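You operate a simulated robot arm through the tools that you are given. There is no shell and no other tool. Be economical: measure what you need, move in short steps, check, and stop when the job is done.

You are at the controls of a simulated two-armed robot. One attempt, no reset.

TASK
Pick up the brown parts carton from the green shelf of the tall rack with one hand, pass it to the other hand and put it on the grey table top. Set down upright: brown parts carton.
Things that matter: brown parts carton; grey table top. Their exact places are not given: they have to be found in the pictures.

It is judged by the outcome, as a careful person would: the job done as asked, and still so three seconds after it is handed in. It fails if anything else is knocked over, pushed out of place, dropped, spilled or broken.

THE ROBOT
Two 7-joint arms with two-finger parallel grippers on one trunk, on a base that drives. Base frame: it is fixed to the floor where the robot stands at the start and does not move with it; the origin is under the middle of the robot, x ahead of it, y to its left, z up. Units: mm, degrees, N and s.
The left shoulder is at the start at [70, 176, 1045], the right one opposite. With the tool pointing down near the work surface each hand reaches from about 260 to 720 mm from the robot's upright axis, wherever it stands, measured 20 degrees to its own side. Places, roughly: grey table top [700, 1300, 800]. Payload 3.43 kg a hand.
Tool frame (each hand has its own): the origin (TCP) lies between the finger pads and is the grasp point; the fingertips stand 30 mm ahead of it; z points along the fingers, y is the line along which they close. Largest opening 94 mm; finger width 28, thickness 10; the body of the gripper, 50 by 96 mm, starts 55 mm behind the TCP.
Orientation is that of the tool frame in the base frame, as a unit quaternion [x, y, z, w]. With the fingers straight down and closing along the base's y, the tool's x points along the base's -x, its y along +y and its z along -z.

THE INTERFACE
- The arms move only by the tool arm_command. It takes "left_increments", "right_increments" or both (then of equal length, played together; a hand with none holds still); each is a list of rows, each an object (a shift or turn left out is 0, a gripper value left out holds the last) with "linear": the shift along the tool's x, y, z in units of 250 mm (1.0 is 250 mm), a list of three; "turn": the turn, a rotation vector about the tool's x, y, z in units of 45 degrees (1.0 is 45 degrees), a list of three; "grip": the finger opening in mm, from 0 to 94. In form: [{"linear": [tx, ty, tz], "turn": [rx, ry, rz], "grip": grip}, ...]. A call has 1 to 20 rows; each row is the pose to reach, as a shift and turn from the pose commanded when the call began, along the tool's axes at that moment. A call with a number of a shift or a turn outside -1 to 1 is refused whole. Rows are played at 5 a second. More than 50 mm and 8.6 degrees between two rows, or a gripper value outside its range, and nothing of the call is played. Where a pose cannot be reached the arm comes as near as it can. A force on the tool above 40 N (or 10 N above the force at the start of the call, whichever is more), or a blocked arm, ends the call early, and 0.2 s more pass. Each finger travels about 153 mm/s and halts on what it meets, pressing with about 29 N; the grip force reading is that of the motor and also rises with nothing between the fingers. The clock runs only during rows and for 0.2 s after the last one: add rows that repeat a pose to give the fingers time. The reply holds the time, the measured pose of the TCP, the force on the tool along the base axes, the opening and the grip force, in the units named above and with some noise, with the torque about the TCP (base axes, N m) and any sound that the robot's microphone picked up, and new pictures: "show" is both (left out), scene, wrist or none (wrist: the cameras of the hands that moved).
- Cameras (640 x 400 px; columns grow to the right, rows downward): "scene" is now at [126.7, 40.9, 1362.1]; the picture's right is [0.45, -0.89, 0.00], its down [-0.51, -0.26, -0.82] and it looks along [0.73, 0.37, -0.57] (base axes); focal length 251 px, centre (320, 200). "left" rides on the left gripper at [76, -14, -103] in its tool frame; the picture's right is [0.18, 0.98, 0.00], its down [-0.75, 0.14, -0.64] and it looks along [-0.63, 0.12, 0.77] (tool axes); focal length 243 px, centre (320, 200). "right" rides on the right gripper at [76, 14, -102] in its tool frame; the picture's right is [-0.18, 0.98, 0.00], its down [-0.75, -0.14, -0.64] and it looks along [-0.63, -0.12, 0.77] (tool axes); focal length 243 px, centre (320, 200).
- raise_lower(by): slides the trunk up (or, below 0, down) by that many mm; the arms and the scene camera ride with it, the base frame stays. It gives what a move gives, with no picture.
- base_move(legs): drives the robot by 1 to 6 legs, each [ahead, turn to the left] in mm and degrees, along the robot's own axes; the way and the turn of a leg run together, so that a leg with both is an arc; at most 1500 mm and 180 degrees a leg. The arms and the cameras ride along, it lands a little off, and it stops where it bumps. It gives what a move gives, and a new picture of the scene camera.
- pan_tilt(pan, tilt): turns the head with the scene camera to pan (to the left, within 86 degrees either way) and tilt (down, from -29 to 69), counted from straight ahead of the robot. It gives what a move gives, and a new picture of the scene camera.
- pixel_to_xyz(camera, pixels): there is no depth. For up to 12 entries [column, row, z] of the newest picture of that camera ("zoom" is the newest enlarged one), the place [x, y] in the base frame at which the ray of that pixel passes the height z, good to about 3 mm. The clock stands still meanwhile.
- inspect(camera, box): a new picture of the part [left, top, right, bottom] of that camera's present view, enlarged. The clock stands still meanwhile.
- hand_in(): hands the job in; it is judged then, once.

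Go step by step. Measure first, check grasps and placings, and put right what went wrong. The budget is 80 turns and 260 pictures, counting those below and the enlarged ones. Unless the task says otherwise, let go and move clear before handing in, and close with one line.

The tools are called after "Emit:" as name(argument=value, ...) on one line, values as JSON. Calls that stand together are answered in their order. arm_command: Moves the arms, as the interface text tells. Its arguments: {"type":"object","properties":{"left_increments":{"type":"array","items":{"type":"object","properties":{"linear":{"type":"array","items":{"type":"number"}},"turn":{"type":"array","items":{"type":"number"}},"grip":{"type":"number"}}}},"right_increments":{"type":"array","items":{"type":"object","properties":{"linear":{"type":"array","items":{"type":"number"}},"turn":{"type":"array","items":{"type":"number"}},"grip":{"type":"number"}}}},"show":{"type":"string","enum":["both","scene","wrist","none"]}},"required":[]} The other tools are called the same way: raise_lower (by) slides the trunk up or down; base_move (legs) drives the base; pan_tilt (pan, tilt) turns the head that bears the scene camera; pixel_to_xyz (camera, pixels) gives the place at which the rays of pixels pass given heights; inspect (camera, box) takes an enlarged picture of a part of a camera's view; hand_in () hands the job in.

At the start:

```text
time: 0.0
left_position: [433.4, 396.6, 1101.9]
left_tool_rot: [-0.001, 1.0, 0.0, 0.0]
left_wrist_force: [0.9, -0.3, 0.9]
left_moment: [-0.03, 0.0, -0.01]
left_finger_gap: 94.0
left_grip_force: 0.0
right_position: [358.2, -0.2, 1170.2]
right_tool_rot: [0.0, 1.0, 0.0, -0.001]
right_wrist_force: [-0.6, -0.7, 0.0]
right_moment: [0.02, -0.03, -0.01]
right_finger_gap: 94.1
right_grip_force: 0.0
trunk travel left (down, up): [-625.0, 215.0]
robot x, y, heading: [-0.1, 0.5, -0.0]
head pan, tilt: [26.9, 35.1]
```

scene: 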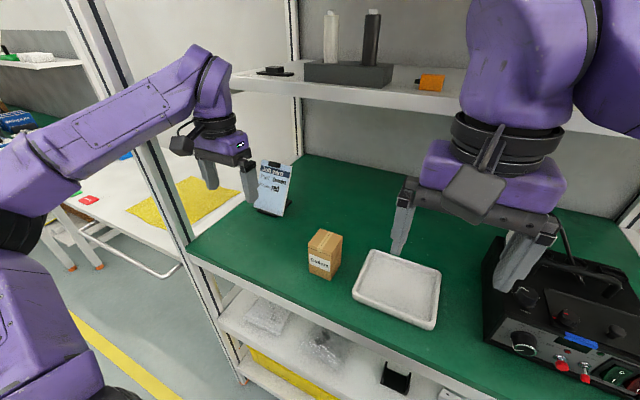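
right: 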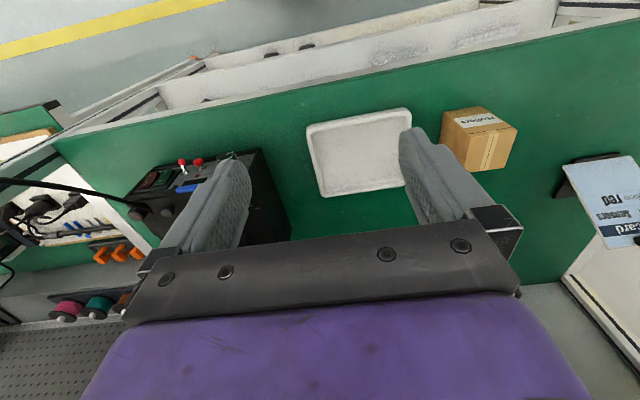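
left: 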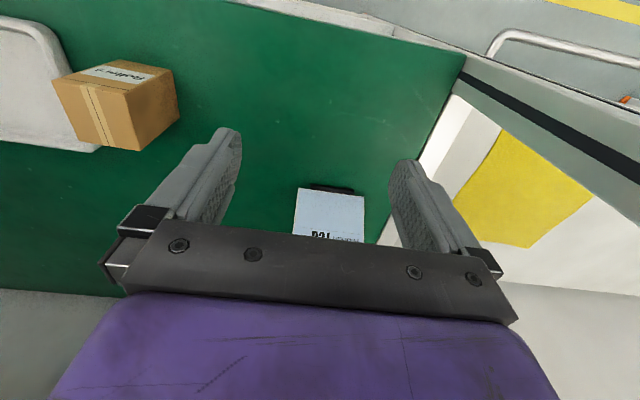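

The brown carton stands on the green shelf at about scene (325,255), next to the white tray. I'll enlarge it and measure it.

Emit:
inspect(camera="scene", box=[260, 200, 420, 300])

Emit:
inspect(camera="scene", box=[0, 40, 320, 240])

Emit:
pixel_to_xyz(camera="left", pixels=[[138, 150, 900], [97, 144, 900], [180, 98, 900], [54, 82, 960], [118, 60, 960], [175, 69, 960], [126, 92, 960], [138, 150, 890]])

```text
4.00 times, centred on (340, 250) of scene
```

zoom: 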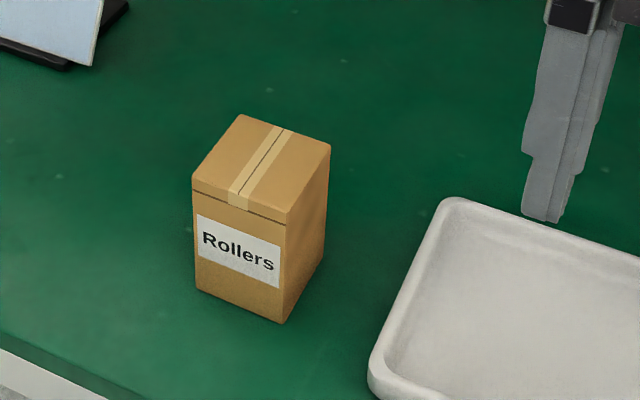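

```text
2.00 times, centred on (160, 140) of scene
```

zoom: 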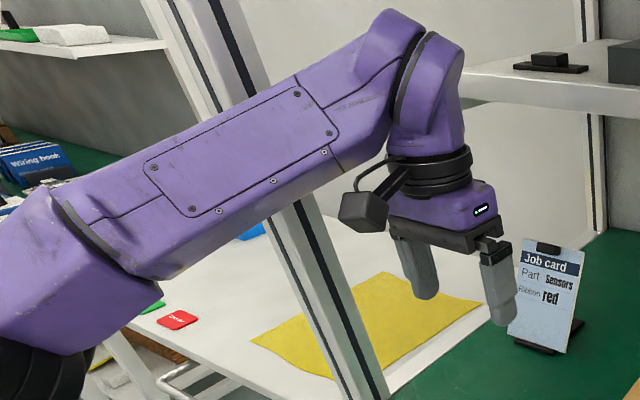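

```text
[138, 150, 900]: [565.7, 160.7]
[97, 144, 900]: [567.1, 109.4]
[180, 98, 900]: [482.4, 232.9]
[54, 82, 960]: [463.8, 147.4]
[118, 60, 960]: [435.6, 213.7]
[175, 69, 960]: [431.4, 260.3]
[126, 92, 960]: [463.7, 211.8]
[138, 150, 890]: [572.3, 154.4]
```

The left view is upside down, so I need a better look. I'll measure the carton corners from the scene view and enlarge the left one.

Emit:
pixel_to_xyz(camera="scene", pixels=[[308.8, 272.5, 900], [330.8, 280.7, 900], [340.8, 264.5, 900], [308.3, 246, 990], [331.8, 254, 990], [342.5, 236.3, 990], [320, 228.5, 990], [308.3, 246, 970], [331.8, 254, 970], [342.5, 236.3, 970], [320, 228.5, 970]])

Emit:
inspect(camera="left", box=[30, 40, 222, 160])

Emit:
pan_tilt(pan=70, tilt=30)

```text
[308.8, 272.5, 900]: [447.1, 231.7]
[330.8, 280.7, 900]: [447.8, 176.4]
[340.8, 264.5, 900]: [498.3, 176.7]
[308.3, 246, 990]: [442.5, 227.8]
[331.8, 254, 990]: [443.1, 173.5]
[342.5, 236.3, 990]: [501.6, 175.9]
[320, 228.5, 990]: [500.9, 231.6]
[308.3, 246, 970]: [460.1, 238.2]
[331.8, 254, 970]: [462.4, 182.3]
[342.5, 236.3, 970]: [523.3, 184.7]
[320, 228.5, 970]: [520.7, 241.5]
```

```text
3.33 times, centred on (126, 100) of left
```

zoom: 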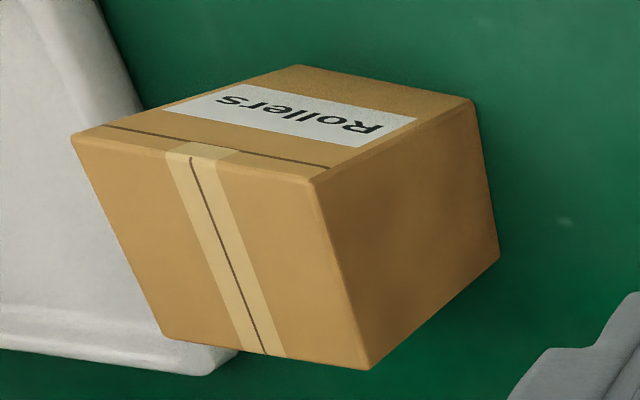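

```text
time: 1.1
left_position: [434.0, 397.1, 1100.6]
left_tool_rot: [0.0, 1.0, 0.0, 0.0]
left_wrist_force: [0.3, -0.3, -0.2]
left_moment: [-0.01, -0.01, 0.01]
left_finger_gap: 93.9
left_grip_force: 0.0
right_position: [358.4, 1.1, 1170.6]
right_tool_rot: [0.0, 1.0, 0.001, 0.0]
right_wrist_force: [0.8, -0.4, 0.8]
right_moment: [0.0, 0.01, -0.02]
right_finger_gap: 94.1
right_grip_force: 0.2
trunk travel left (down, up): [-625.0, 215.0]
robot x, y, heading: [-3.9, 1.7, -0.3]
head pan, tilt: [70.0, 30.0]
```

scene: 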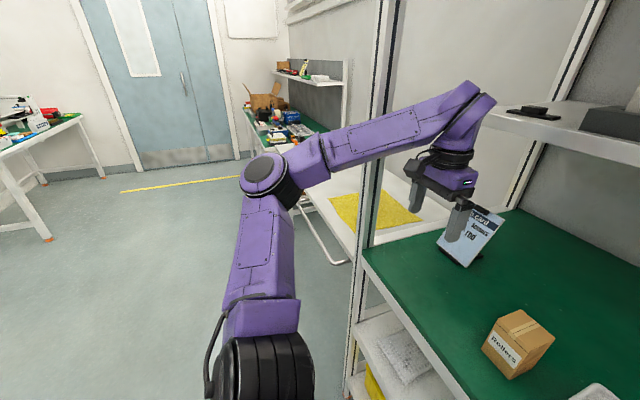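

The carton spans about x 447–503, y 176–232, with its top near z 988, and it is square to the base axes. The left hand will pick it from above, so I move it over the carton first and check.

Emit:
arm_command(left_increments=[{"linear": [-0.03, -0.15, 0]}, {"linear": [-0.07, -0.31, 0]}, {"linear": [-0.11, -0.47, 0]}, {"linear": [-0.14, -0.63, 0]}, {"linear": [-0.162, -0.772, 0]}, {"linear": [-0.162, -0.772, 0]}], show="wrist")

Emit:
pan_tilt(pan=25, tilt=35)

```text
time: 2.5
left_position: [474.3, 204.3, 1102.6]
left_tool_rot: [0.0, 1.0, 0.0, 0.0]
left_wrist_force: [0.3, 0.4, -0.3]
left_moment: [-0.03, -0.02, -0.03]
left_finger_gap: 93.9
left_grip_force: 0.0
right_position: [357.2, 1.2, 1172.0]
right_tool_rot: [0.0, 1.0, -0.001, 0.0]
right_wrist_force: [0.4, 0.6, 0.1]
right_moment: [-0.01, 0.02, 0.0]
right_finger_gap: 93.8
right_grip_force: 0.0
trunk travel left (down, up): [-625.0, 215.0]
robot x, y, heading: [-0.1, -1.1, -0.0]
head pan, tilt: [70.0, 30.0]
```

left: 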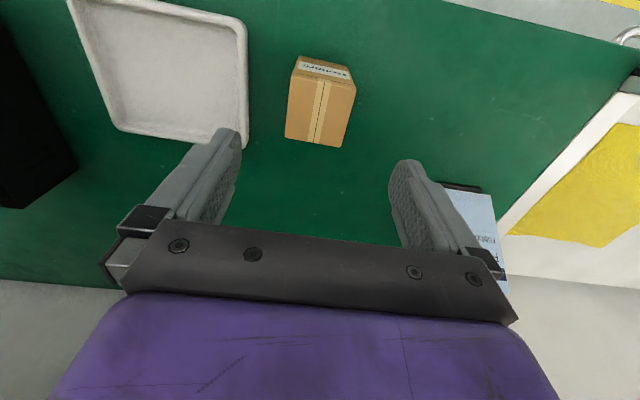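

```text
time: 3.6
left_position: [474.6, 203.4, 1102.0]
left_tool_rot: [0.0, 1.0, 0.0, 0.0]
left_wrist_force: [-0.5, -0.2, -0.1]
left_moment: [-0.03, 0.02, 0.01]
left_finger_gap: 94.2
left_grip_force: 0.1
right_position: [358.4, 0.2, 1170.9]
right_tool_rot: [0.0, 1.0, 0.001, 0.0]
right_wrist_force: [-0.1, 0.5, 0.0]
right_moment: [0.01, -0.03, 0.03]
right_finger_gap: 94.2
right_grip_force: 0.0
trunk travel left (down, up): [-625.0, 215.0]
robot x, y, heading: [-0.6, 0.5, 0.3]
head pan, tilt: [25.0, 35.0]
```

scene: 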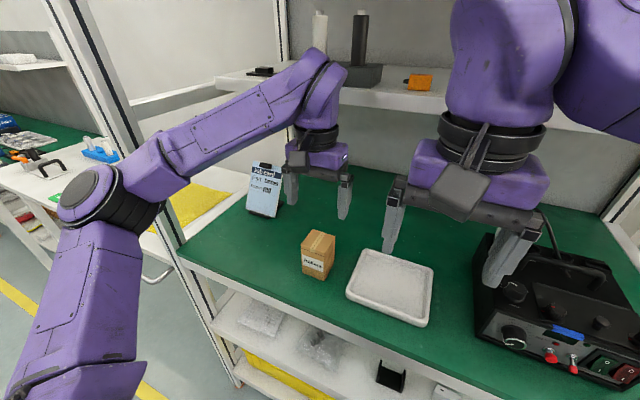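

The carton top lies at left-view (285–356, 55–147), between the fingers. I check its place from this view before going down.

Emit:
inspect(camera="left", box=[256, 40, 384, 160])

Emit:
pixel_to_xyz(camera="left", pixels=[[291, 76, 988], [355, 87, 988], [341, 147, 988], [285, 138, 988], [291, 76, 975], [355, 87, 975], [341, 147, 975], [285, 138, 975], [299, 56, 900], [350, 68, 900]])

```text
3.33 times, centred on (320, 100) of left
```

zoom: 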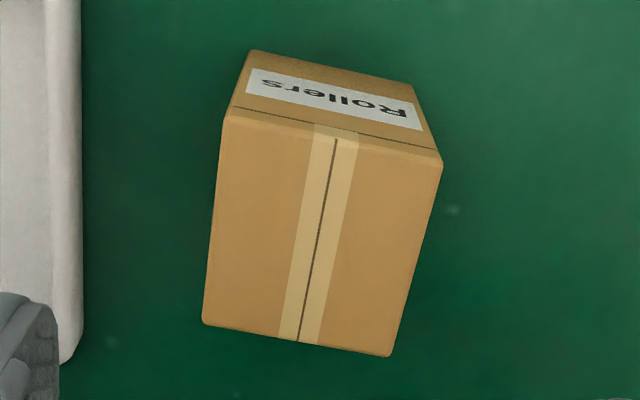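

```text
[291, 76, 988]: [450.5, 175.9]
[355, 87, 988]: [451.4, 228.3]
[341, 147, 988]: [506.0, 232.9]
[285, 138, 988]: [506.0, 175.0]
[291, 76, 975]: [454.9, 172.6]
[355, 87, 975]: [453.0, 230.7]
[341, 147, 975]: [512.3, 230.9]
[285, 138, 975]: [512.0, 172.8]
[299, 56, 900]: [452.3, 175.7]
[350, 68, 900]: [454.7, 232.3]
```

Both views agree on a centre near (477, 204) and a top near 985. I lower so the fingers overlap the top 32 mm or so, then close.

Emit:
arm_command(left_increments=[{"linear": [-0.01, 0, 0.16]}, {"linear": [-0.01, 0, 0.32]}, {"linear": [-0.01, 0, 0.42]}, {"linear": [-0.01, 0, 0.48]}, {"linear": [-0.01, 0, 0.48]}, {"linear": [-0.01, 0, 0.48], "grip": 40}, {"linear": [-0.01, 0, 0.48], "grip": 40}, {"linear": [-0.01, 0, 0.48], "grip": 40}])

```text
time: 5.4
left_position: [478.2, 202.9, 981.8]
left_tool_rot: [0.0, 1.0, 0.0, 0.0]
left_wrist_force: [0.0, 0.3, 0.6]
left_moment: [-0.04, 0.0, -0.02]
left_finger_gap: 60.4
left_grip_force: 29.5
right_position: [358.8, 1.0, 1169.9]
right_tool_rot: [0.0, 1.0, 0.0, -0.001]
right_wrist_force: [0.7, 0.1, 0.5]
right_moment: [0.01, -0.02, -0.01]
right_finger_gap: 93.9
right_grip_force: 0.0
trunk travel left (down, up): [-625.0, 215.0]
robot x, y, heading: [1.5, 1.9, -0.4]
head pan, tilt: [25.0, 35.0]
```

scene: 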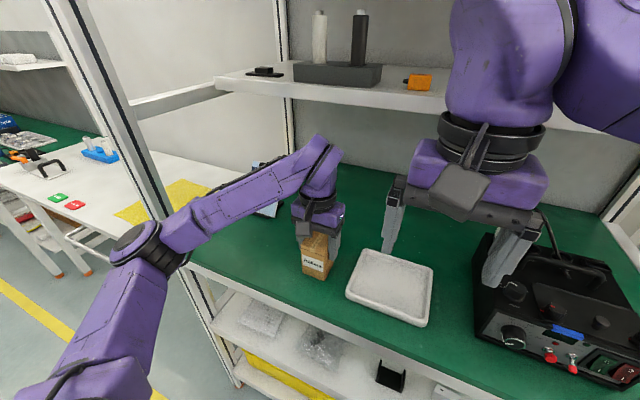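
left: 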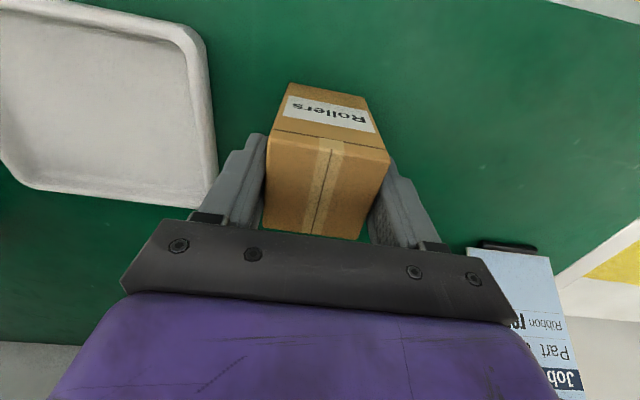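

The fingers stopped at 60 mm with 29 N, so the carton is held. I lift 120 mm straight up.

Emit:
arm_command(left_increments=[{"linear": [0, 0, -0.08]}, {"linear": [0, 0, -0.2]}, {"linear": [0, 0, -0.34]}, {"linear": [0, 0, -0.48]}, {"linear": [0, 0, -0.48]}])

```text
time: 6.6
left_position: [478.6, 203.3, 1103.3]
left_tool_rot: [-0.001, 1.0, 0.0, 0.0]
left_wrist_force: [-0.6, 0.6, 0.1]
left_moment: [-0.03, 0.03, 0.01]
left_finger_gap: 39.8
left_grip_force: 0.1
right_position: [358.9, 0.9, 1169.3]
right_tool_rot: [0.0, 1.0, 0.0, -0.001]
right_wrist_force: [-1.3, 0.6, 0.0]
right_moment: [0.01, 0.0, -0.02]
right_finger_gap: 93.6
right_grip_force: 0.1
trunk travel left (down, up): [-625.0, 215.0]
robot x, y, heading: [-0.1, -1.9, -0.3]
head pan, tilt: [25.0, 35.0]
```

scene: 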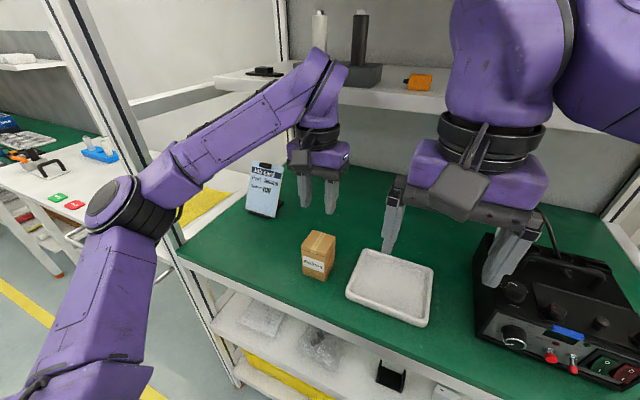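
left: 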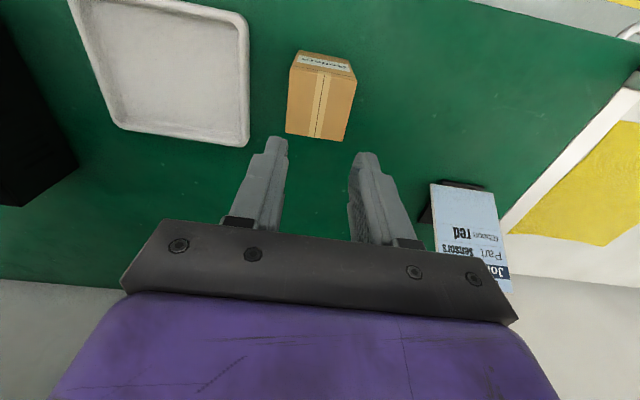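

The carton slipped out and still stands where it was, undisturbed: the fingers are at 40 mm with no force. I'll regrasp deeper with TCP at about z 955 and test with a small lift.

Emit:
arm_command(left_increments=[{"grip": 94}, {"grip": 94}, {"grip": 94, "linear": [0, 0, 0.16]}, {"linear": [0, 0, 0.32]}, {"linear": [0, 0, 0.46]}, {"linear": [0, 0, 0.59]}, {"linear": [0, 0, 0.59]}, {"linear": [0, 0, 0.59], "grip": 0}, {"linear": [0, 0, 0.59], "grip": 0}, {"linear": [0, 0, 0.59], "grip": 0}, {"linear": [0, 0, 0.59], "grip": 0}], show="wrist")

Emit:
inspect(camera="scene", box=[256, 180, 384, 300])

```text
time: 9.0
left_position: [479.1, 203.0, 952.7]
left_tool_rot: [-0.001, 1.0, 0.0, 0.001]
left_wrist_force: [0.6, -0.2, -0.4]
left_moment: [0.0, -0.02, 0.01]
left_finger_gap: 60.0
left_grip_force: 29.4
right_position: [358.6, -0.5, 1170.3]
right_tool_rot: [0.0, 1.0, 0.0, -0.001]
right_wrist_force: [0.2, -0.6, -0.2]
right_moment: [-0.01, 0.01, 0.01]
right_finger_gap: 94.1
right_grip_force: 0.0
trunk travel left (down, up): [-625.0, 215.0]
robot x, y, heading: [2.2, -0.1, 0.0]
head pan, tilt: [25.0, 35.0]
```

left: 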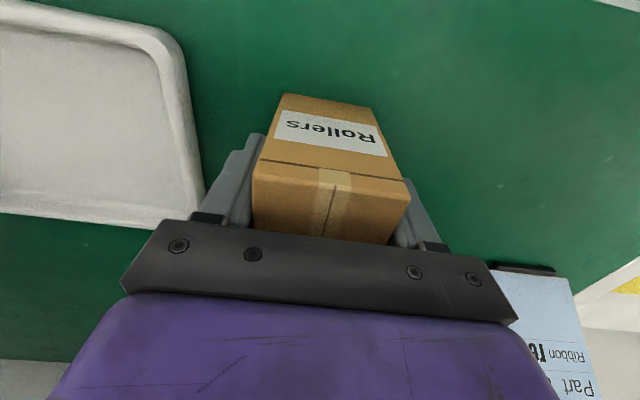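

```text
3.33 times, centred on (320, 240) of scene
```

zoom: 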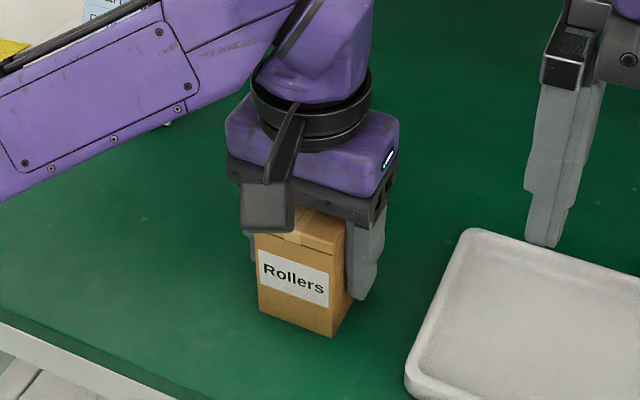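

It is gripped again at 60 mm, about 30 mm deeper. I do a slow 20 mm test lift.

Emit:
arm_command(left_increments=[{"linear": [0, 0, -0.02]}, {"linear": [0, 0, -0.04]}, {"linear": [0, 0, -0.06]}, {"linear": [0, 0, -0.08]}, {"linear": [0, 0, -0.08]}], show="both")

```text
time: 10.2
left_position: [478.9, 203.9, 974.1]
left_tool_rot: [0.001, 1.0, 0.0, 0.0]
left_wrist_force: [0.4, 0.3, -2.3]
left_moment: [0.0, 0.0, 0.0]
left_finger_gap: 59.9
left_grip_force: 29.6
right_position: [358.6, -0.1, 1171.0]
right_tool_rot: [0.0, 1.0, 0.0, -0.001]
right_wrist_force: [0.7, -0.1, 0.2]
right_moment: [0.0, 0.02, -0.03]
right_finger_gap: 93.9
right_grip_force: 0.0
trunk travel left (down, up): [-625.0, 215.0]
robot x, y, heading: [-3.1, -1.9, -0.3]
head pan, tilt: [25.0, 35.0]
```

scene: 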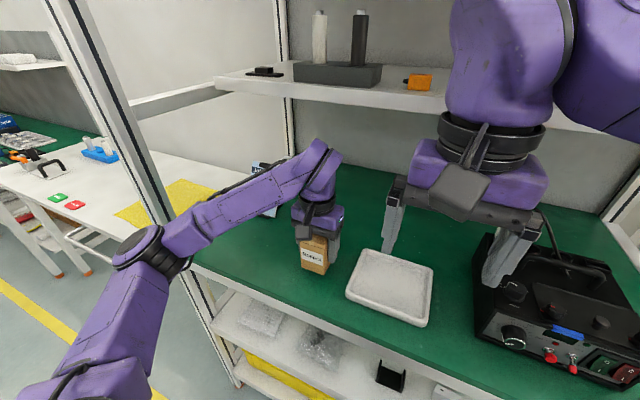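
left: 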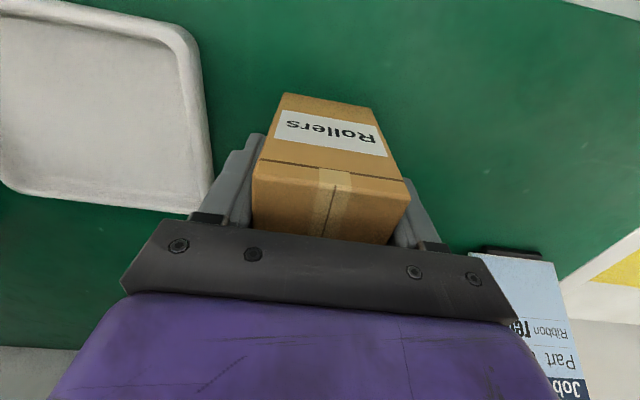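

The force reads −2.3 N in z and the carton stays fixed in the left view, so it is held. I lift to about z 1100.

Emit:
arm_command(left_increments=[{"linear": [0, 0, -0.1]}, {"linear": [0, 0, -0.2]}, {"linear": [0, 0, -0.3]}, {"linear": [0, 0, -0.4]}, {"linear": [0, 0, -0.5]}, {"linear": [0, 0, -0.5]}], show="wrist")

Emit:
pan_tilt(pan=86, tilt=35)

Emit:
pan_tilt(pan=-80, tilt=35)

```text
time: 11.6
left_position: [478.0, 203.3, 1100.1]
left_tool_rot: [0.0, 1.0, 0.0, 0.0]
left_wrist_force: [0.8, 0.1, -0.9]
left_moment: [0.02, 0.0, 0.01]
left_finger_gap: 59.8
left_grip_force: 29.1
right_position: [358.3, -0.0, 1169.8]
right_tool_rot: [-0.001, 1.0, 0.001, -0.001]
right_wrist_force: [-0.2, 0.1, 0.0]
right_moment: [0.0, -0.01, 0.03]
right_finger_gap: 93.7
right_grip_force: 0.0
trunk travel left (down, up): [-625.0, 215.0]
robot x, y, heading: [-2.8, -1.7, -0.0]
head pan, tilt: [25.0, 35.0]
```

left: 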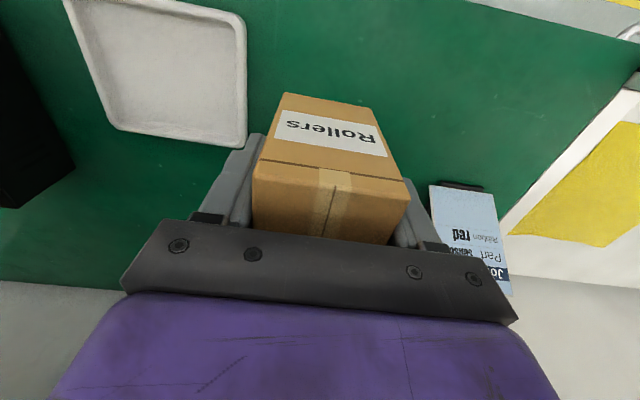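

```text
time: 12.9
left_position: [477.3, 203.9, 1099.0]
left_tool_rot: [0.0, 1.0, 0.001, 0.001]
left_wrist_force: [0.7, -0.2, -1.2]
left_moment: [0.03, 0.03, -0.01]
left_finger_gap: 60.2
left_grip_force: 29.2
right_position: [360.2, -0.1, 1171.5]
right_tool_rot: [0.0, 1.0, -0.001, -0.002]
right_wrist_force: [0.0, 0.5, -0.6]
right_moment: [-0.01, 0.0, 0.01]
right_finger_gap: 94.2
right_grip_force: 0.1
trunk travel left (down, up): [-625.0, 215.0]
robot x, y, heading: [-5.3, 1.9, 0.1]
head pan, tilt: [85.9, 35.0]
```

scene: 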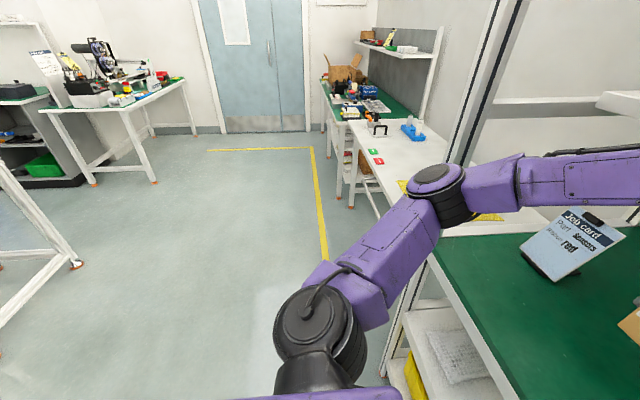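

```text
time: 15.5
left_position: [477.9, 204.3, 1099.7]
left_tool_rot: [0.0, 1.0, 0.001, 0.0]
left_wrist_force: [0.3, -0.4, -1.8]
left_moment: [-0.02, -0.02, 0.02]
left_finger_gap: 60.0
left_grip_force: 29.1
right_position: [357.5, -0.3, 1170.2]
right_tool_rot: [-0.001, 1.0, 0.0, -0.001]
right_wrist_force: [0.7, 0.7, -0.9]
right_moment: [0.0, -0.01, -0.01]
right_finger_gap: 93.8
right_grip_force: 0.1
trunk travel left (down, up): [-625.0, 215.0]
robot x, y, heading: [-2.8, -0.1, 0.1]
head pan, tilt: [-80.0, 35.0]
```

scene: 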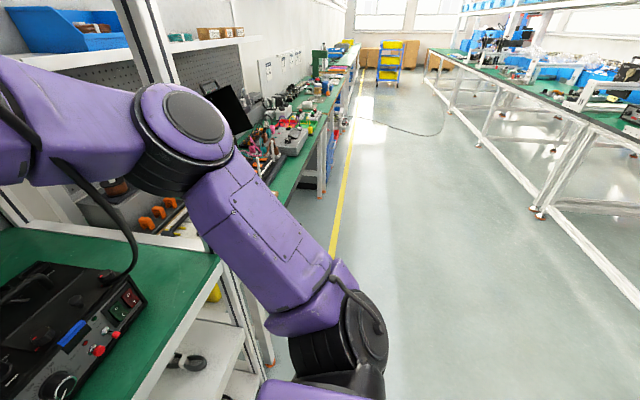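

There are benches behind the robot, with leg feet at (538,213) here and (75,265) in the left-looking view. I measure how much room there is to back up.

Emit:
pixel_to_xyz(camera="scene", pixels=[[538, 213, 0], [430, 85, 0], [640, 315, 0]])

Emit:
pan_tilt(pan=80, tilt=35)

```text
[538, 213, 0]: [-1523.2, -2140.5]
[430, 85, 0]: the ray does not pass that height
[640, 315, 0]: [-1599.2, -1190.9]
```

```text
time: 17.9
left_position: [478.7, 205.0, 1098.8]
left_tool_rot: [0.0, 1.0, -0.001, 0.001]
left_wrist_force: [-0.3, 0.1, -2.2]
left_moment: [0.0, 0.0, 0.04]
left_finger_gap: 59.9
left_grip_force: 29.4
right_position: [357.7, 0.6, 1169.9]
right_tool_rot: [0.0, 1.0, 0.0, -0.001]
right_wrist_force: [1.1, 0.5, 0.2]
right_moment: [0.04, 0.01, 0.0]
right_finger_gap: 94.0
right_grip_force: 0.0
trunk travel left (down, up): [-625.0, 215.0]
robot x, y, heading: [0.9, 2.6, -0.0]
head pan, tilt: [80.0, 35.0]
```

scene: 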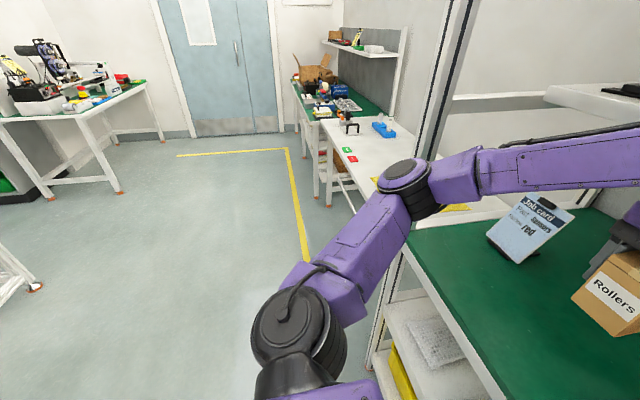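

There is over 1 m of free floor behind. I back 450 mm straight out from the rack so the handover happens in open space.

Emit:
base_move(legs=[[-450, 0]])

Emit:
pan_tilt(pan=0, tilt=45)

```text
time: 20.6
left_position: [29.1, 204.3, 1099.3]
left_tool_rot: [0.002, 1.0, 0.0, 0.001]
left_wrist_force: [-0.1, -0.5, -2.1]
left_moment: [-0.01, 0.0, -0.01]
left_finger_gap: 59.8
left_grip_force: 29.0
right_position: [-90.5, 1.0, 1170.3]
right_tool_rot: [0.001, 1.0, 0.0, 0.0]
right_wrist_force: [0.0, -0.7, 0.6]
right_moment: [-0.02, -0.01, -0.01]
right_finger_gap: 94.0
right_grip_force: 0.1
trunk travel left (down, up): [-625.0, 215.0]
robot x, y, heading: [-447.0, 0.5, -0.2]
head pan, tilt: [80.0, 35.0]
```

scene: 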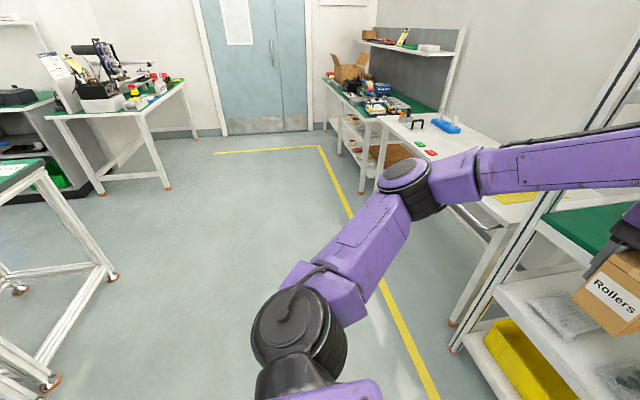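

```text
time: 22.2
left_position: [28.9, 203.6, 1099.7]
left_tool_rot: [0.001, 1.0, 0.0, 0.0]
left_wrist_force: [0.4, 0.3, -2.2]
left_moment: [-0.03, 0.0, -0.01]
left_finger_gap: 60.2
left_grip_force: 28.9
right_position: [-91.4, -0.8, 1170.6]
right_tool_rot: [0.002, 1.0, 0.0, 0.0]
right_wrist_force: [0.0, -0.1, 0.2]
right_moment: [-0.02, -0.01, -0.01]
right_finger_gap: 93.9
right_grip_force: 0.0
trunk travel left (down, up): [-625.0, 215.0]
robot x, y, heading: [-447.0, -2.7, -0.1]
head pan, tilt: [0.0, 45.0]
```

scene: 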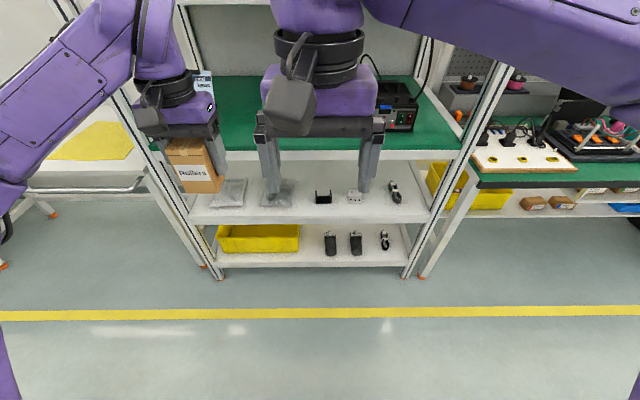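

The carton is clear of the rack and still held (gap 60, −2 N). I now turn the right hand to point left and 20° down, with its fingers closing along base x, in two halves.

Emit:
arm_command(right_increments=[{"linear": [-0.025, -0.035, 0.03], "turn": [-0.086, 0.086, 0.123]}, {"linear": [-0.05, -0.07, 0.06], "turn": [-0.173, 0.173, 0.247]}, {"linear": [-0.075, -0.105, 0.09], "turn": [-0.259, 0.259, 0.37]}, {"linear": [-0.1, -0.14, 0.12], "turn": [-0.345, 0.345, 0.493]}, {"linear": [-0.125, -0.17, 0.15], "turn": [-0.431, 0.431, 0.616]}, {"linear": [-0.15, -0.205, 0.18], "turn": [-0.518, 0.518, 0.74]}, {"linear": [-0.176, -0.24, 0.2], "turn": [-0.604, 0.604, 0.863]}, {"linear": [-0.176, -0.24, 0.2], "turn": [-0.604, 0.604, 0.863]}], show="scene")

```text
time: 24.0
left_position: [28.5, 203.7, 1098.3]
left_tool_rot: [0.001, 1.0, -0.001, -0.001]
left_wrist_force: [-0.4, 0.6, -1.8]
left_moment: [-0.02, 0.0, 0.0]
left_finger_gap: 60.1
left_grip_force: 28.6
right_position: [-47.1, -60.2, 1119.2]
right_tool_rot: [0.328, 0.887, 0.228, -0.229]
right_wrist_force: [-0.6, -0.4, 0.3]
right_moment: [-0.02, 0.0, 0.02]
right_finger_gap: 94.1
right_grip_force: 0.0
trunk travel left (down, up): [-625.0, 215.0]
robot x, y, heading: [-446.6, 0.7, -0.3]
head pan, tilt: [0.0, 45.0]
```

scene: 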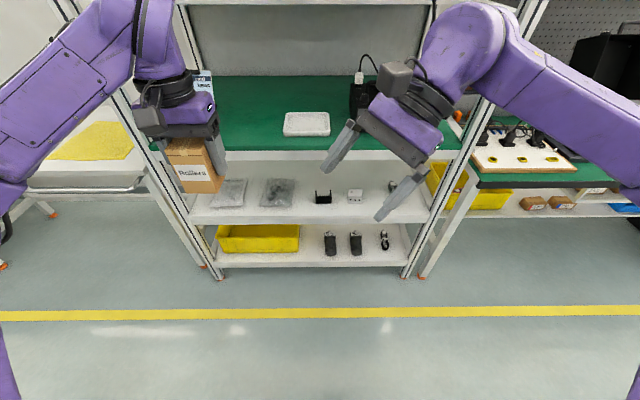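

The first half went cleanly. Now the second half of the same turn, in place.

Emit:
arm_command(right_increments=[{"turn": [-0.086, 0.086, 0.123]}, {"turn": [-0.173, 0.173, 0.247]}, {"turn": [-0.259, 0.259, 0.37]}, {"turn": [-0.345, 0.345, 0.493]}, {"turn": [-0.431, 0.431, 0.616]}, {"turn": [-0.518, 0.518, 0.74]}, {"turn": [-0.604, 0.604, 0.863]}, {"turn": [-0.604, 0.604, 0.863]}])

```text
time: 25.8
left_position: [29.5, 203.5, 1099.6]
left_tool_rot: [0.002, 1.0, 0.0, 0.0]
left_wrist_force: [-0.1, -0.1, -1.4]
left_moment: [-0.02, -0.01, 0.0]
left_finger_gap: 59.9
left_grip_force: 28.9
right_position: [-46.7, -59.4, 1120.9]
right_tool_rot: [0.581, 0.576, 0.407, -0.406]
right_wrist_force: [-0.1, 0.1, -0.1]
right_moment: [-0.01, 0.03, 0.0]
right_finger_gap: 93.8
right_grip_force: 0.1
trunk travel left (down, up): [-625.0, 215.0]
robot x, y, heading: [-447.6, -0.0, -0.4]
head pan, tilt: [0.0, 45.0]
```

scene: 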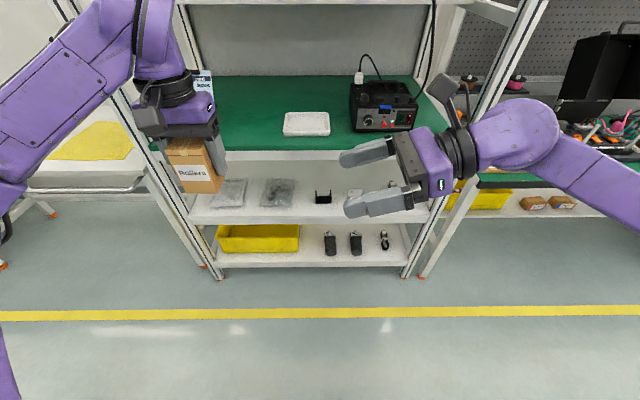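
right: 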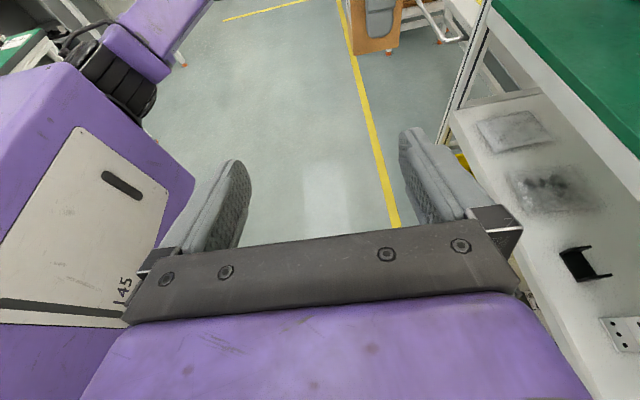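

The right hand now points left and tilts down as wanted. I bring it level with the carton and stop short at y ≈ 60 to check alignment.

Emit:
arm_command(right_increments=[{"linear": [0.007, 0.075, 0.124]}, {"linear": [0.014, 0.15, 0.25]}, {"linear": [0.021, 0.225, 0.375]}, {"linear": [0.028, 0.3, 0.497]}, {"linear": [0.028, 0.3, 0.497]}])

Emit:
pan_tilt(pan=15, tilt=38)

```text
time: 27.0
left_position: [27.3, 203.8, 1099.6]
left_tool_rot: [0.001, 1.0, 0.0, 0.0]
left_wrist_force: [-0.9, -0.9, -1.2]
left_moment: [0.01, 0.03, 0.0]
left_finger_gap: 60.3
left_grip_force: 29.0
right_position: [30.1, 60.8, 1084.5]
right_tool_rot: [0.581, 0.577, 0.406, -0.406]
right_wrist_force: [-0.3, -0.2, -0.2]
right_moment: [0.0, 0.0, -0.03]
right_finger_gap: 94.1
right_grip_force: 0.0
trunk travel left (down, up): [-625.0, 215.0]
robot x, y, heading: [-447.4, -0.4, -0.2]
head pan, tilt: [0.0, 45.0]
```

scene: 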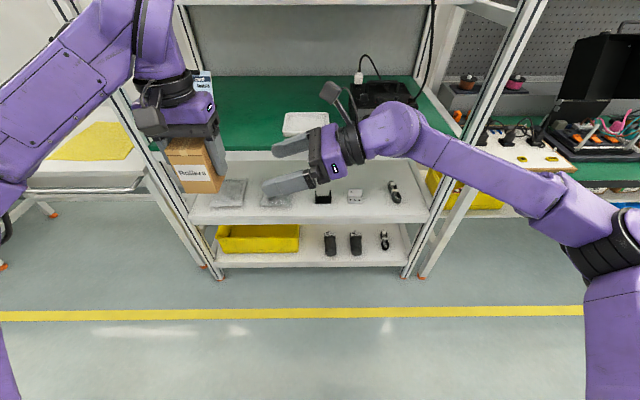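
right: 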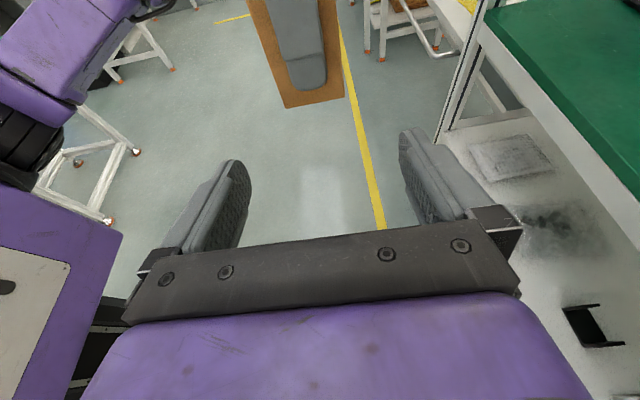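

```text
time: 27.7
left_position: [30.1, 204.2, 1098.5]
left_tool_rot: [0.002, 1.0, 0.0, 0.0]
left_wrist_force: [0.0, 0.3, -0.9]
left_moment: [0.04, 0.0, -0.01]
left_finger_gap: 60.0
left_grip_force: 29.3
right_position: [29.9, 60.0, 1083.5]
right_tool_rot: [0.581, 0.577, 0.406, -0.405]
right_wrist_force: [-0.1, 0.9, 0.0]
right_moment: [0.0, 0.03, 0.01]
right_finger_gap: 94.0
right_grip_force: 0.1
trunk travel left (down, up): [-625.0, 215.0]
robot x, y, heading: [-445.1, 1.0, -0.1]
head pan, tilt: [15.0, 38.0]
```

scene: 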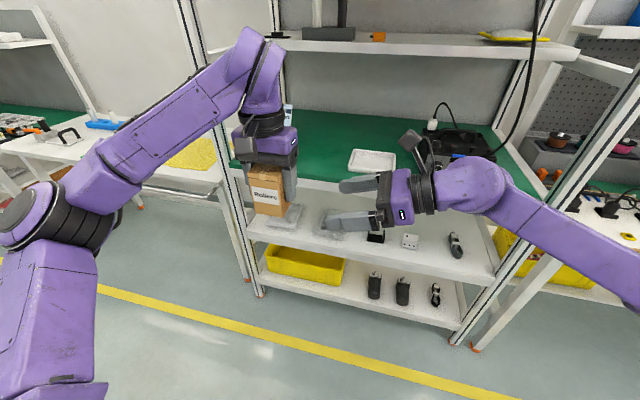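

In the right view the carton (285–345, 0–108) sits centred between the fingers. I verify its bottom height with the scene and right views before closing in.

Emit:
inspect(camera="scene", box=[220, 100, 380, 240])

Emit:
pixel_to_xyz(camera="scene", pixels=[[256, 212, 1047], [283, 216, 1047], [256, 212, 1040], [283, 216, 1040], [283, 216, 1055]])

Emit:
pixel_to_xyz(camera="right", pixels=[[284, 108, 1047], [345, 96, 1047], [284, 108, 1040], [345, 96, 1040], [284, 108, 1055], [345, 96, 1055]])

```text
2.86 times, centred on (300, 170) of scene
```

zoom: 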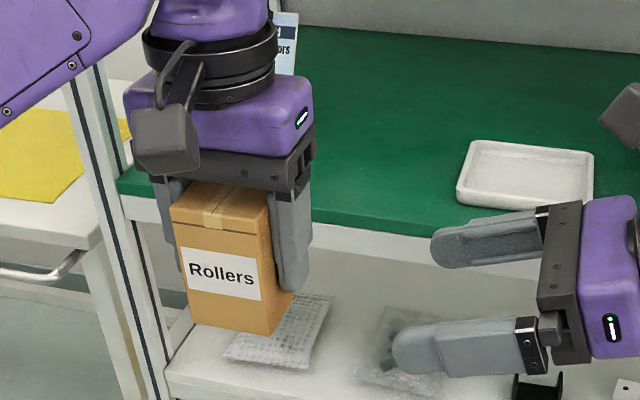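

```text
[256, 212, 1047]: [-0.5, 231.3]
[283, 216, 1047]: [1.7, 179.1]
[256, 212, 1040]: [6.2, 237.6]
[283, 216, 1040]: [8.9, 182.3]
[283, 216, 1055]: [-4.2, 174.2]
```

```text
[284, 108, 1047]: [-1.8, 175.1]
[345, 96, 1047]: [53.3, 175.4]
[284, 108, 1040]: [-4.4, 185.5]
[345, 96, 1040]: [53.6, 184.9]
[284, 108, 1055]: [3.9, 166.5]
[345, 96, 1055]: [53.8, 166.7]
```

Both views agree: the carton spans x 0–54, y 176–232, with its bottom at 1047. I slide the right fingers around it to y ≈ 184, still open.

Emit:
arm_command(right_increments=[{"linear": [0.043, -0.01, 0.116]}, {"linear": [0.086, -0.01, 0.232]}, {"linear": [0.129, -0.01, 0.348]}, {"linear": [0.15, -0.01, 0.405]}, {"linear": [0.172, -0.01, 0.465]}, {"linear": [0.172, -0.01, 0.465]}])

Emit:
inspect(camera="scene", box=[220, 100, 380, 240])

```text
time: 29.1
left_position: [27.4, 203.8, 1098.5]
left_tool_rot: [0.002, 1.0, 0.0, 0.001]
left_wrist_force: [1.1, 0.3, -2.4]
left_moment: [-0.02, 0.0, -0.01]
left_finger_gap: 60.1
left_grip_force: 29.3
right_position: [27.6, 183.5, 1084.7]
right_tool_rot: [0.58, 0.578, 0.405, -0.406]
right_wrist_force: [0.2, 0.3, 0.0]
right_moment: [0.01, -0.02, -0.02]
right_finger_gap: 93.9
right_grip_force: 0.1
trunk travel left (down, up): [-625.0, 215.0]
robot x, y, heading: [-448.2, 0.7, -0.2]
head pan, tilt: [15.0, 38.0]
```

scene: 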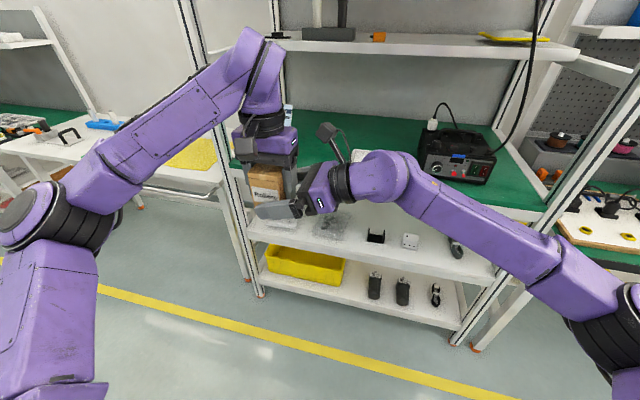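
right: 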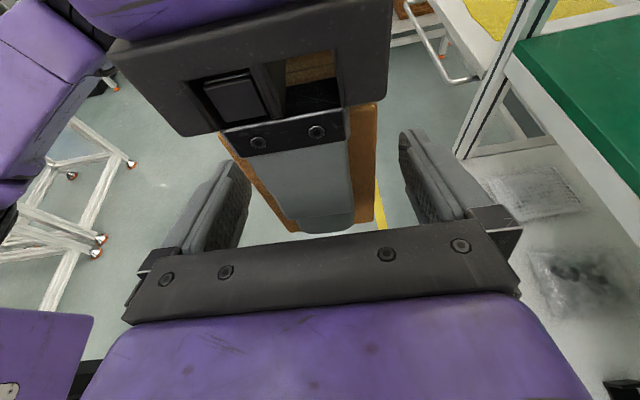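

```text
2.86 times, centred on (300, 170) of scene
```

zoom: 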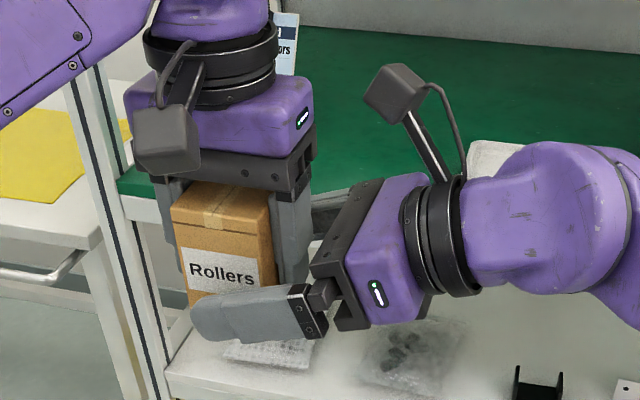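

The right fingers straddle the carton's lower half with clear space to the left finger. I close the right gripper.

Emit:
arm_command(right_increments=[{"grip": 0}, {"grip": 0}, {"grip": 0}, {"grip": 0}], show="wrist")

Emit:
inspect(camera="scene", box=[220, 100, 380, 240])

```text
time: 30.1
left_position: [28.6, 203.2, 1098.9]
left_tool_rot: [0.001, 1.0, 0.0, 0.0]
left_wrist_force: [0.9, -1.4, -1.5]
left_moment: [0.01, -0.02, 0.06]
left_finger_gap: 60.0
left_grip_force: 29.0
right_position: [27.3, 183.5, 1084.4]
right_tool_rot: [0.581, 0.577, 0.406, -0.406]
right_wrist_force: [0.1, 2.1, 1.2]
right_moment: [-0.06, 0.02, -0.04]
right_finger_gap: 59.8
right_grip_force: 28.9
trunk travel left (down, up): [-625.0, 215.0]
robot x, y, heading: [-451.3, 0.6, 0.2]
head pan, tilt: [15.0, 38.0]
```

right: 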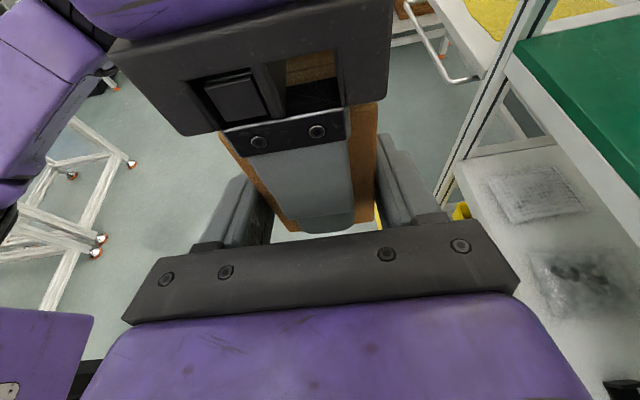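

```text
2.86 times, centred on (300, 170) of scene
```

zoom: 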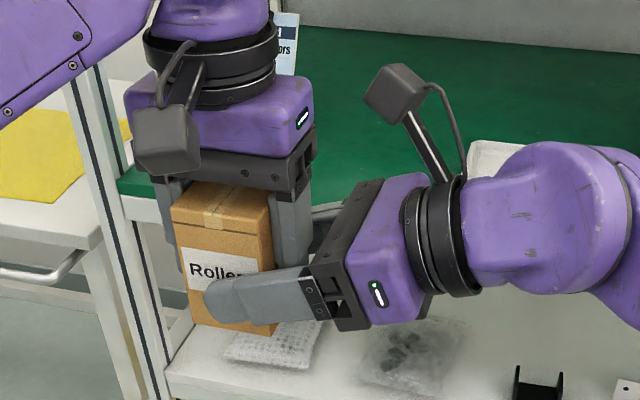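

Both grippers hold the carton (right gap 60, 29 N). I open the left only a little, to 72 mm to stay off the right gripper's body, and check the load passes over.

Emit:
arm_command(left_increments=[{"grip": 70}, {"grip": 70}, {"grip": 70}], show="wrist")

Emit:
inspect(camera="scene", box=[220, 100, 380, 240])

```text
time: 30.9
left_position: [28.5, 203.6, 1099.4]
left_tool_rot: [0.002, 1.0, 0.0, 0.0]
left_wrist_force: [-0.9, -0.7, 0.7]
left_moment: [0.03, -0.02, -0.01]
left_finger_gap: 70.1
left_grip_force: 0.0
right_position: [27.0, 182.1, 1084.9]
right_tool_rot: [0.581, 0.577, 0.406, -0.405]
right_wrist_force: [-0.5, -0.1, -0.1]
right_moment: [-0.02, 0.03, -0.03]
right_finger_gap: 59.8
right_grip_force: 28.7
trunk travel left (down, up): [-625.0, 215.0]
robot x, y, heading: [-447.4, 0.9, -0.2]
head pan, tilt: [15.0, 38.0]
```

left: 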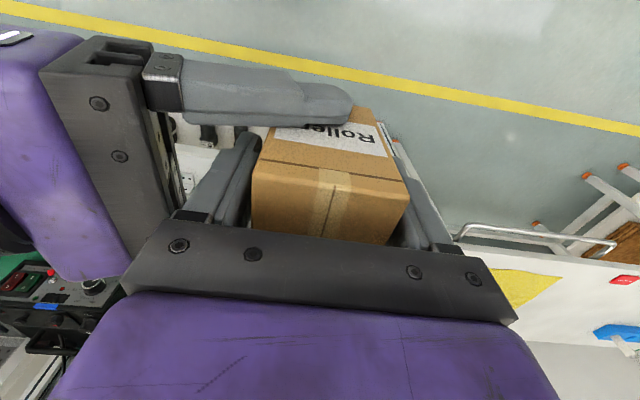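

```text
2.86 times, centred on (300, 170) of scene
```

zoom: 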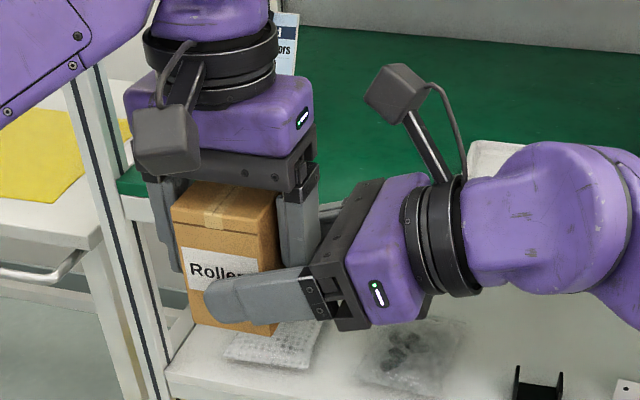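

The carton has not moved and the left hand carries nothing now. I raise the left hand straight up and watch that the carton stays in the right.

Emit:
arm_command(left_increments=[{"linear": [0, 0, -0.06]}, {"linear": [0, 0, -0.16]}, {"linear": [0, 0, -0.28]}, {"linear": [0, 0, -0.42]}, {"linear": [0, 0, -0.56]}, {"linear": [0, 0, -0.56]}], show="both")

Emit:
inspect(camera="scene", box=[200, 80, 400, 240])

```text
time: 32.3
left_position: [29.8, 204.4, 1239.1]
left_tool_rot: [0.001, 1.0, -0.001, -0.001]
left_wrist_force: [-0.4, 0.2, 0.4]
left_moment: [-0.02, 0.01, -0.02]
left_finger_gap: 70.0
left_grip_force: 0.0
right_position: [28.0, 184.4, 1083.9]
right_tool_rot: [0.581, 0.578, 0.405, -0.406]
right_wrist_force: [0.1, 0.3, 0.0]
right_moment: [-0.02, -0.02, 0.05]
right_finger_gap: 60.0
right_grip_force: 28.7
trunk travel left (down, up): [-625.0, 215.0]
robot x, y, heading: [-446.5, 1.1, -0.2]
head pan, tilt: [15.0, 38.0]
```

scene: 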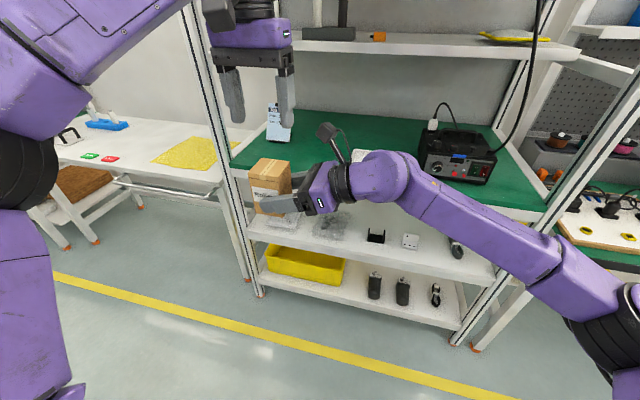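
left: 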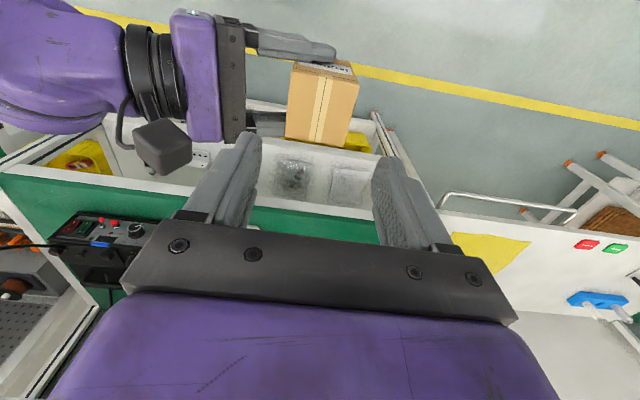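

```text
2.50 times, centred on (300, 160) of scene
```

zoom: 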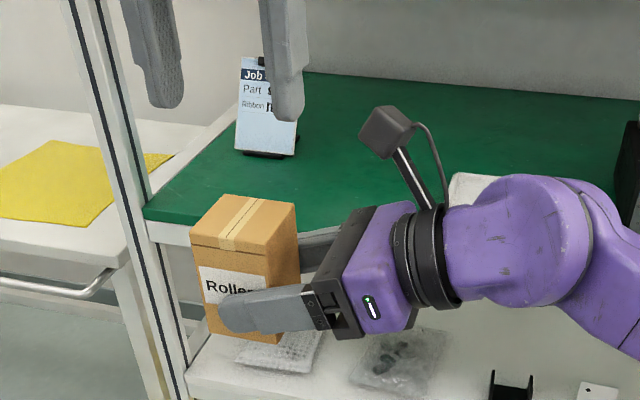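

The right hand now holds the carton alone, upright, with no movement seen. Now I look at the grey table top on the left to find a free spot.

Emit:
pan_tilt(pan=50, tilt=25)

Emit:
inspect(camera="scene", box=[160, 80, 480, 280])

```text
time: 33.3
left_position: [28.7, 204.7, 1240.0]
left_tool_rot: [0.002, 1.0, 0.0, 0.001]
left_wrist_force: [0.5, -0.3, 0.5]
left_moment: [0.02, -0.02, 0.0]
left_finger_gap: 69.9
left_grip_force: 0.0
right_position: [27.8, 183.4, 1083.5]
right_tool_rot: [0.58, 0.578, 0.405, -0.406]
right_wrist_force: [0.1, -0.4, -0.9]
right_moment: [-0.06, 0.02, -0.02]
right_finger_gap: 60.0
right_grip_force: 28.9
trunk travel left (down, up): [-625.0, 215.0]
robot x, y, heading: [-449.6, -1.3, -0.0]
head pan, tilt: [50.0, 25.0]
```

scene: 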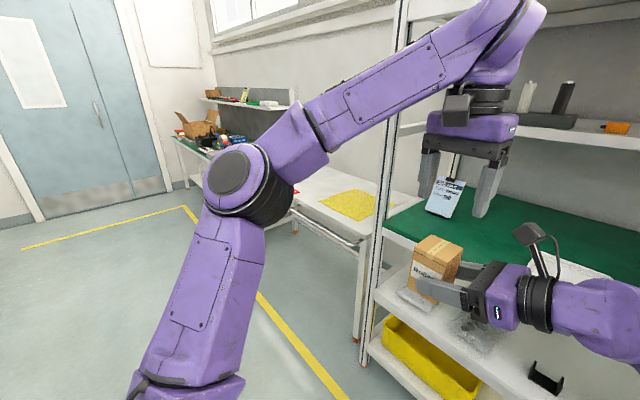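

```text
2.00 times, centred on (320, 180) of scene
```

zoom: 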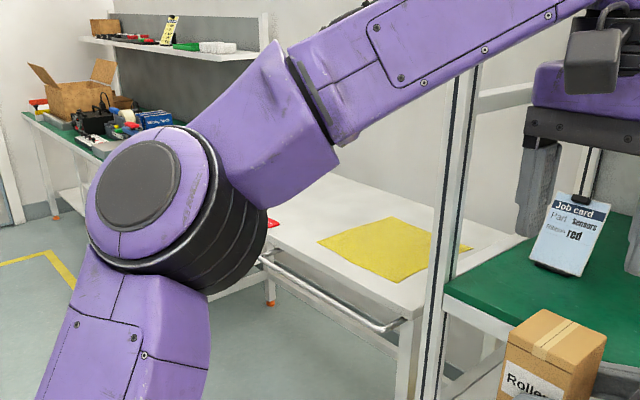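

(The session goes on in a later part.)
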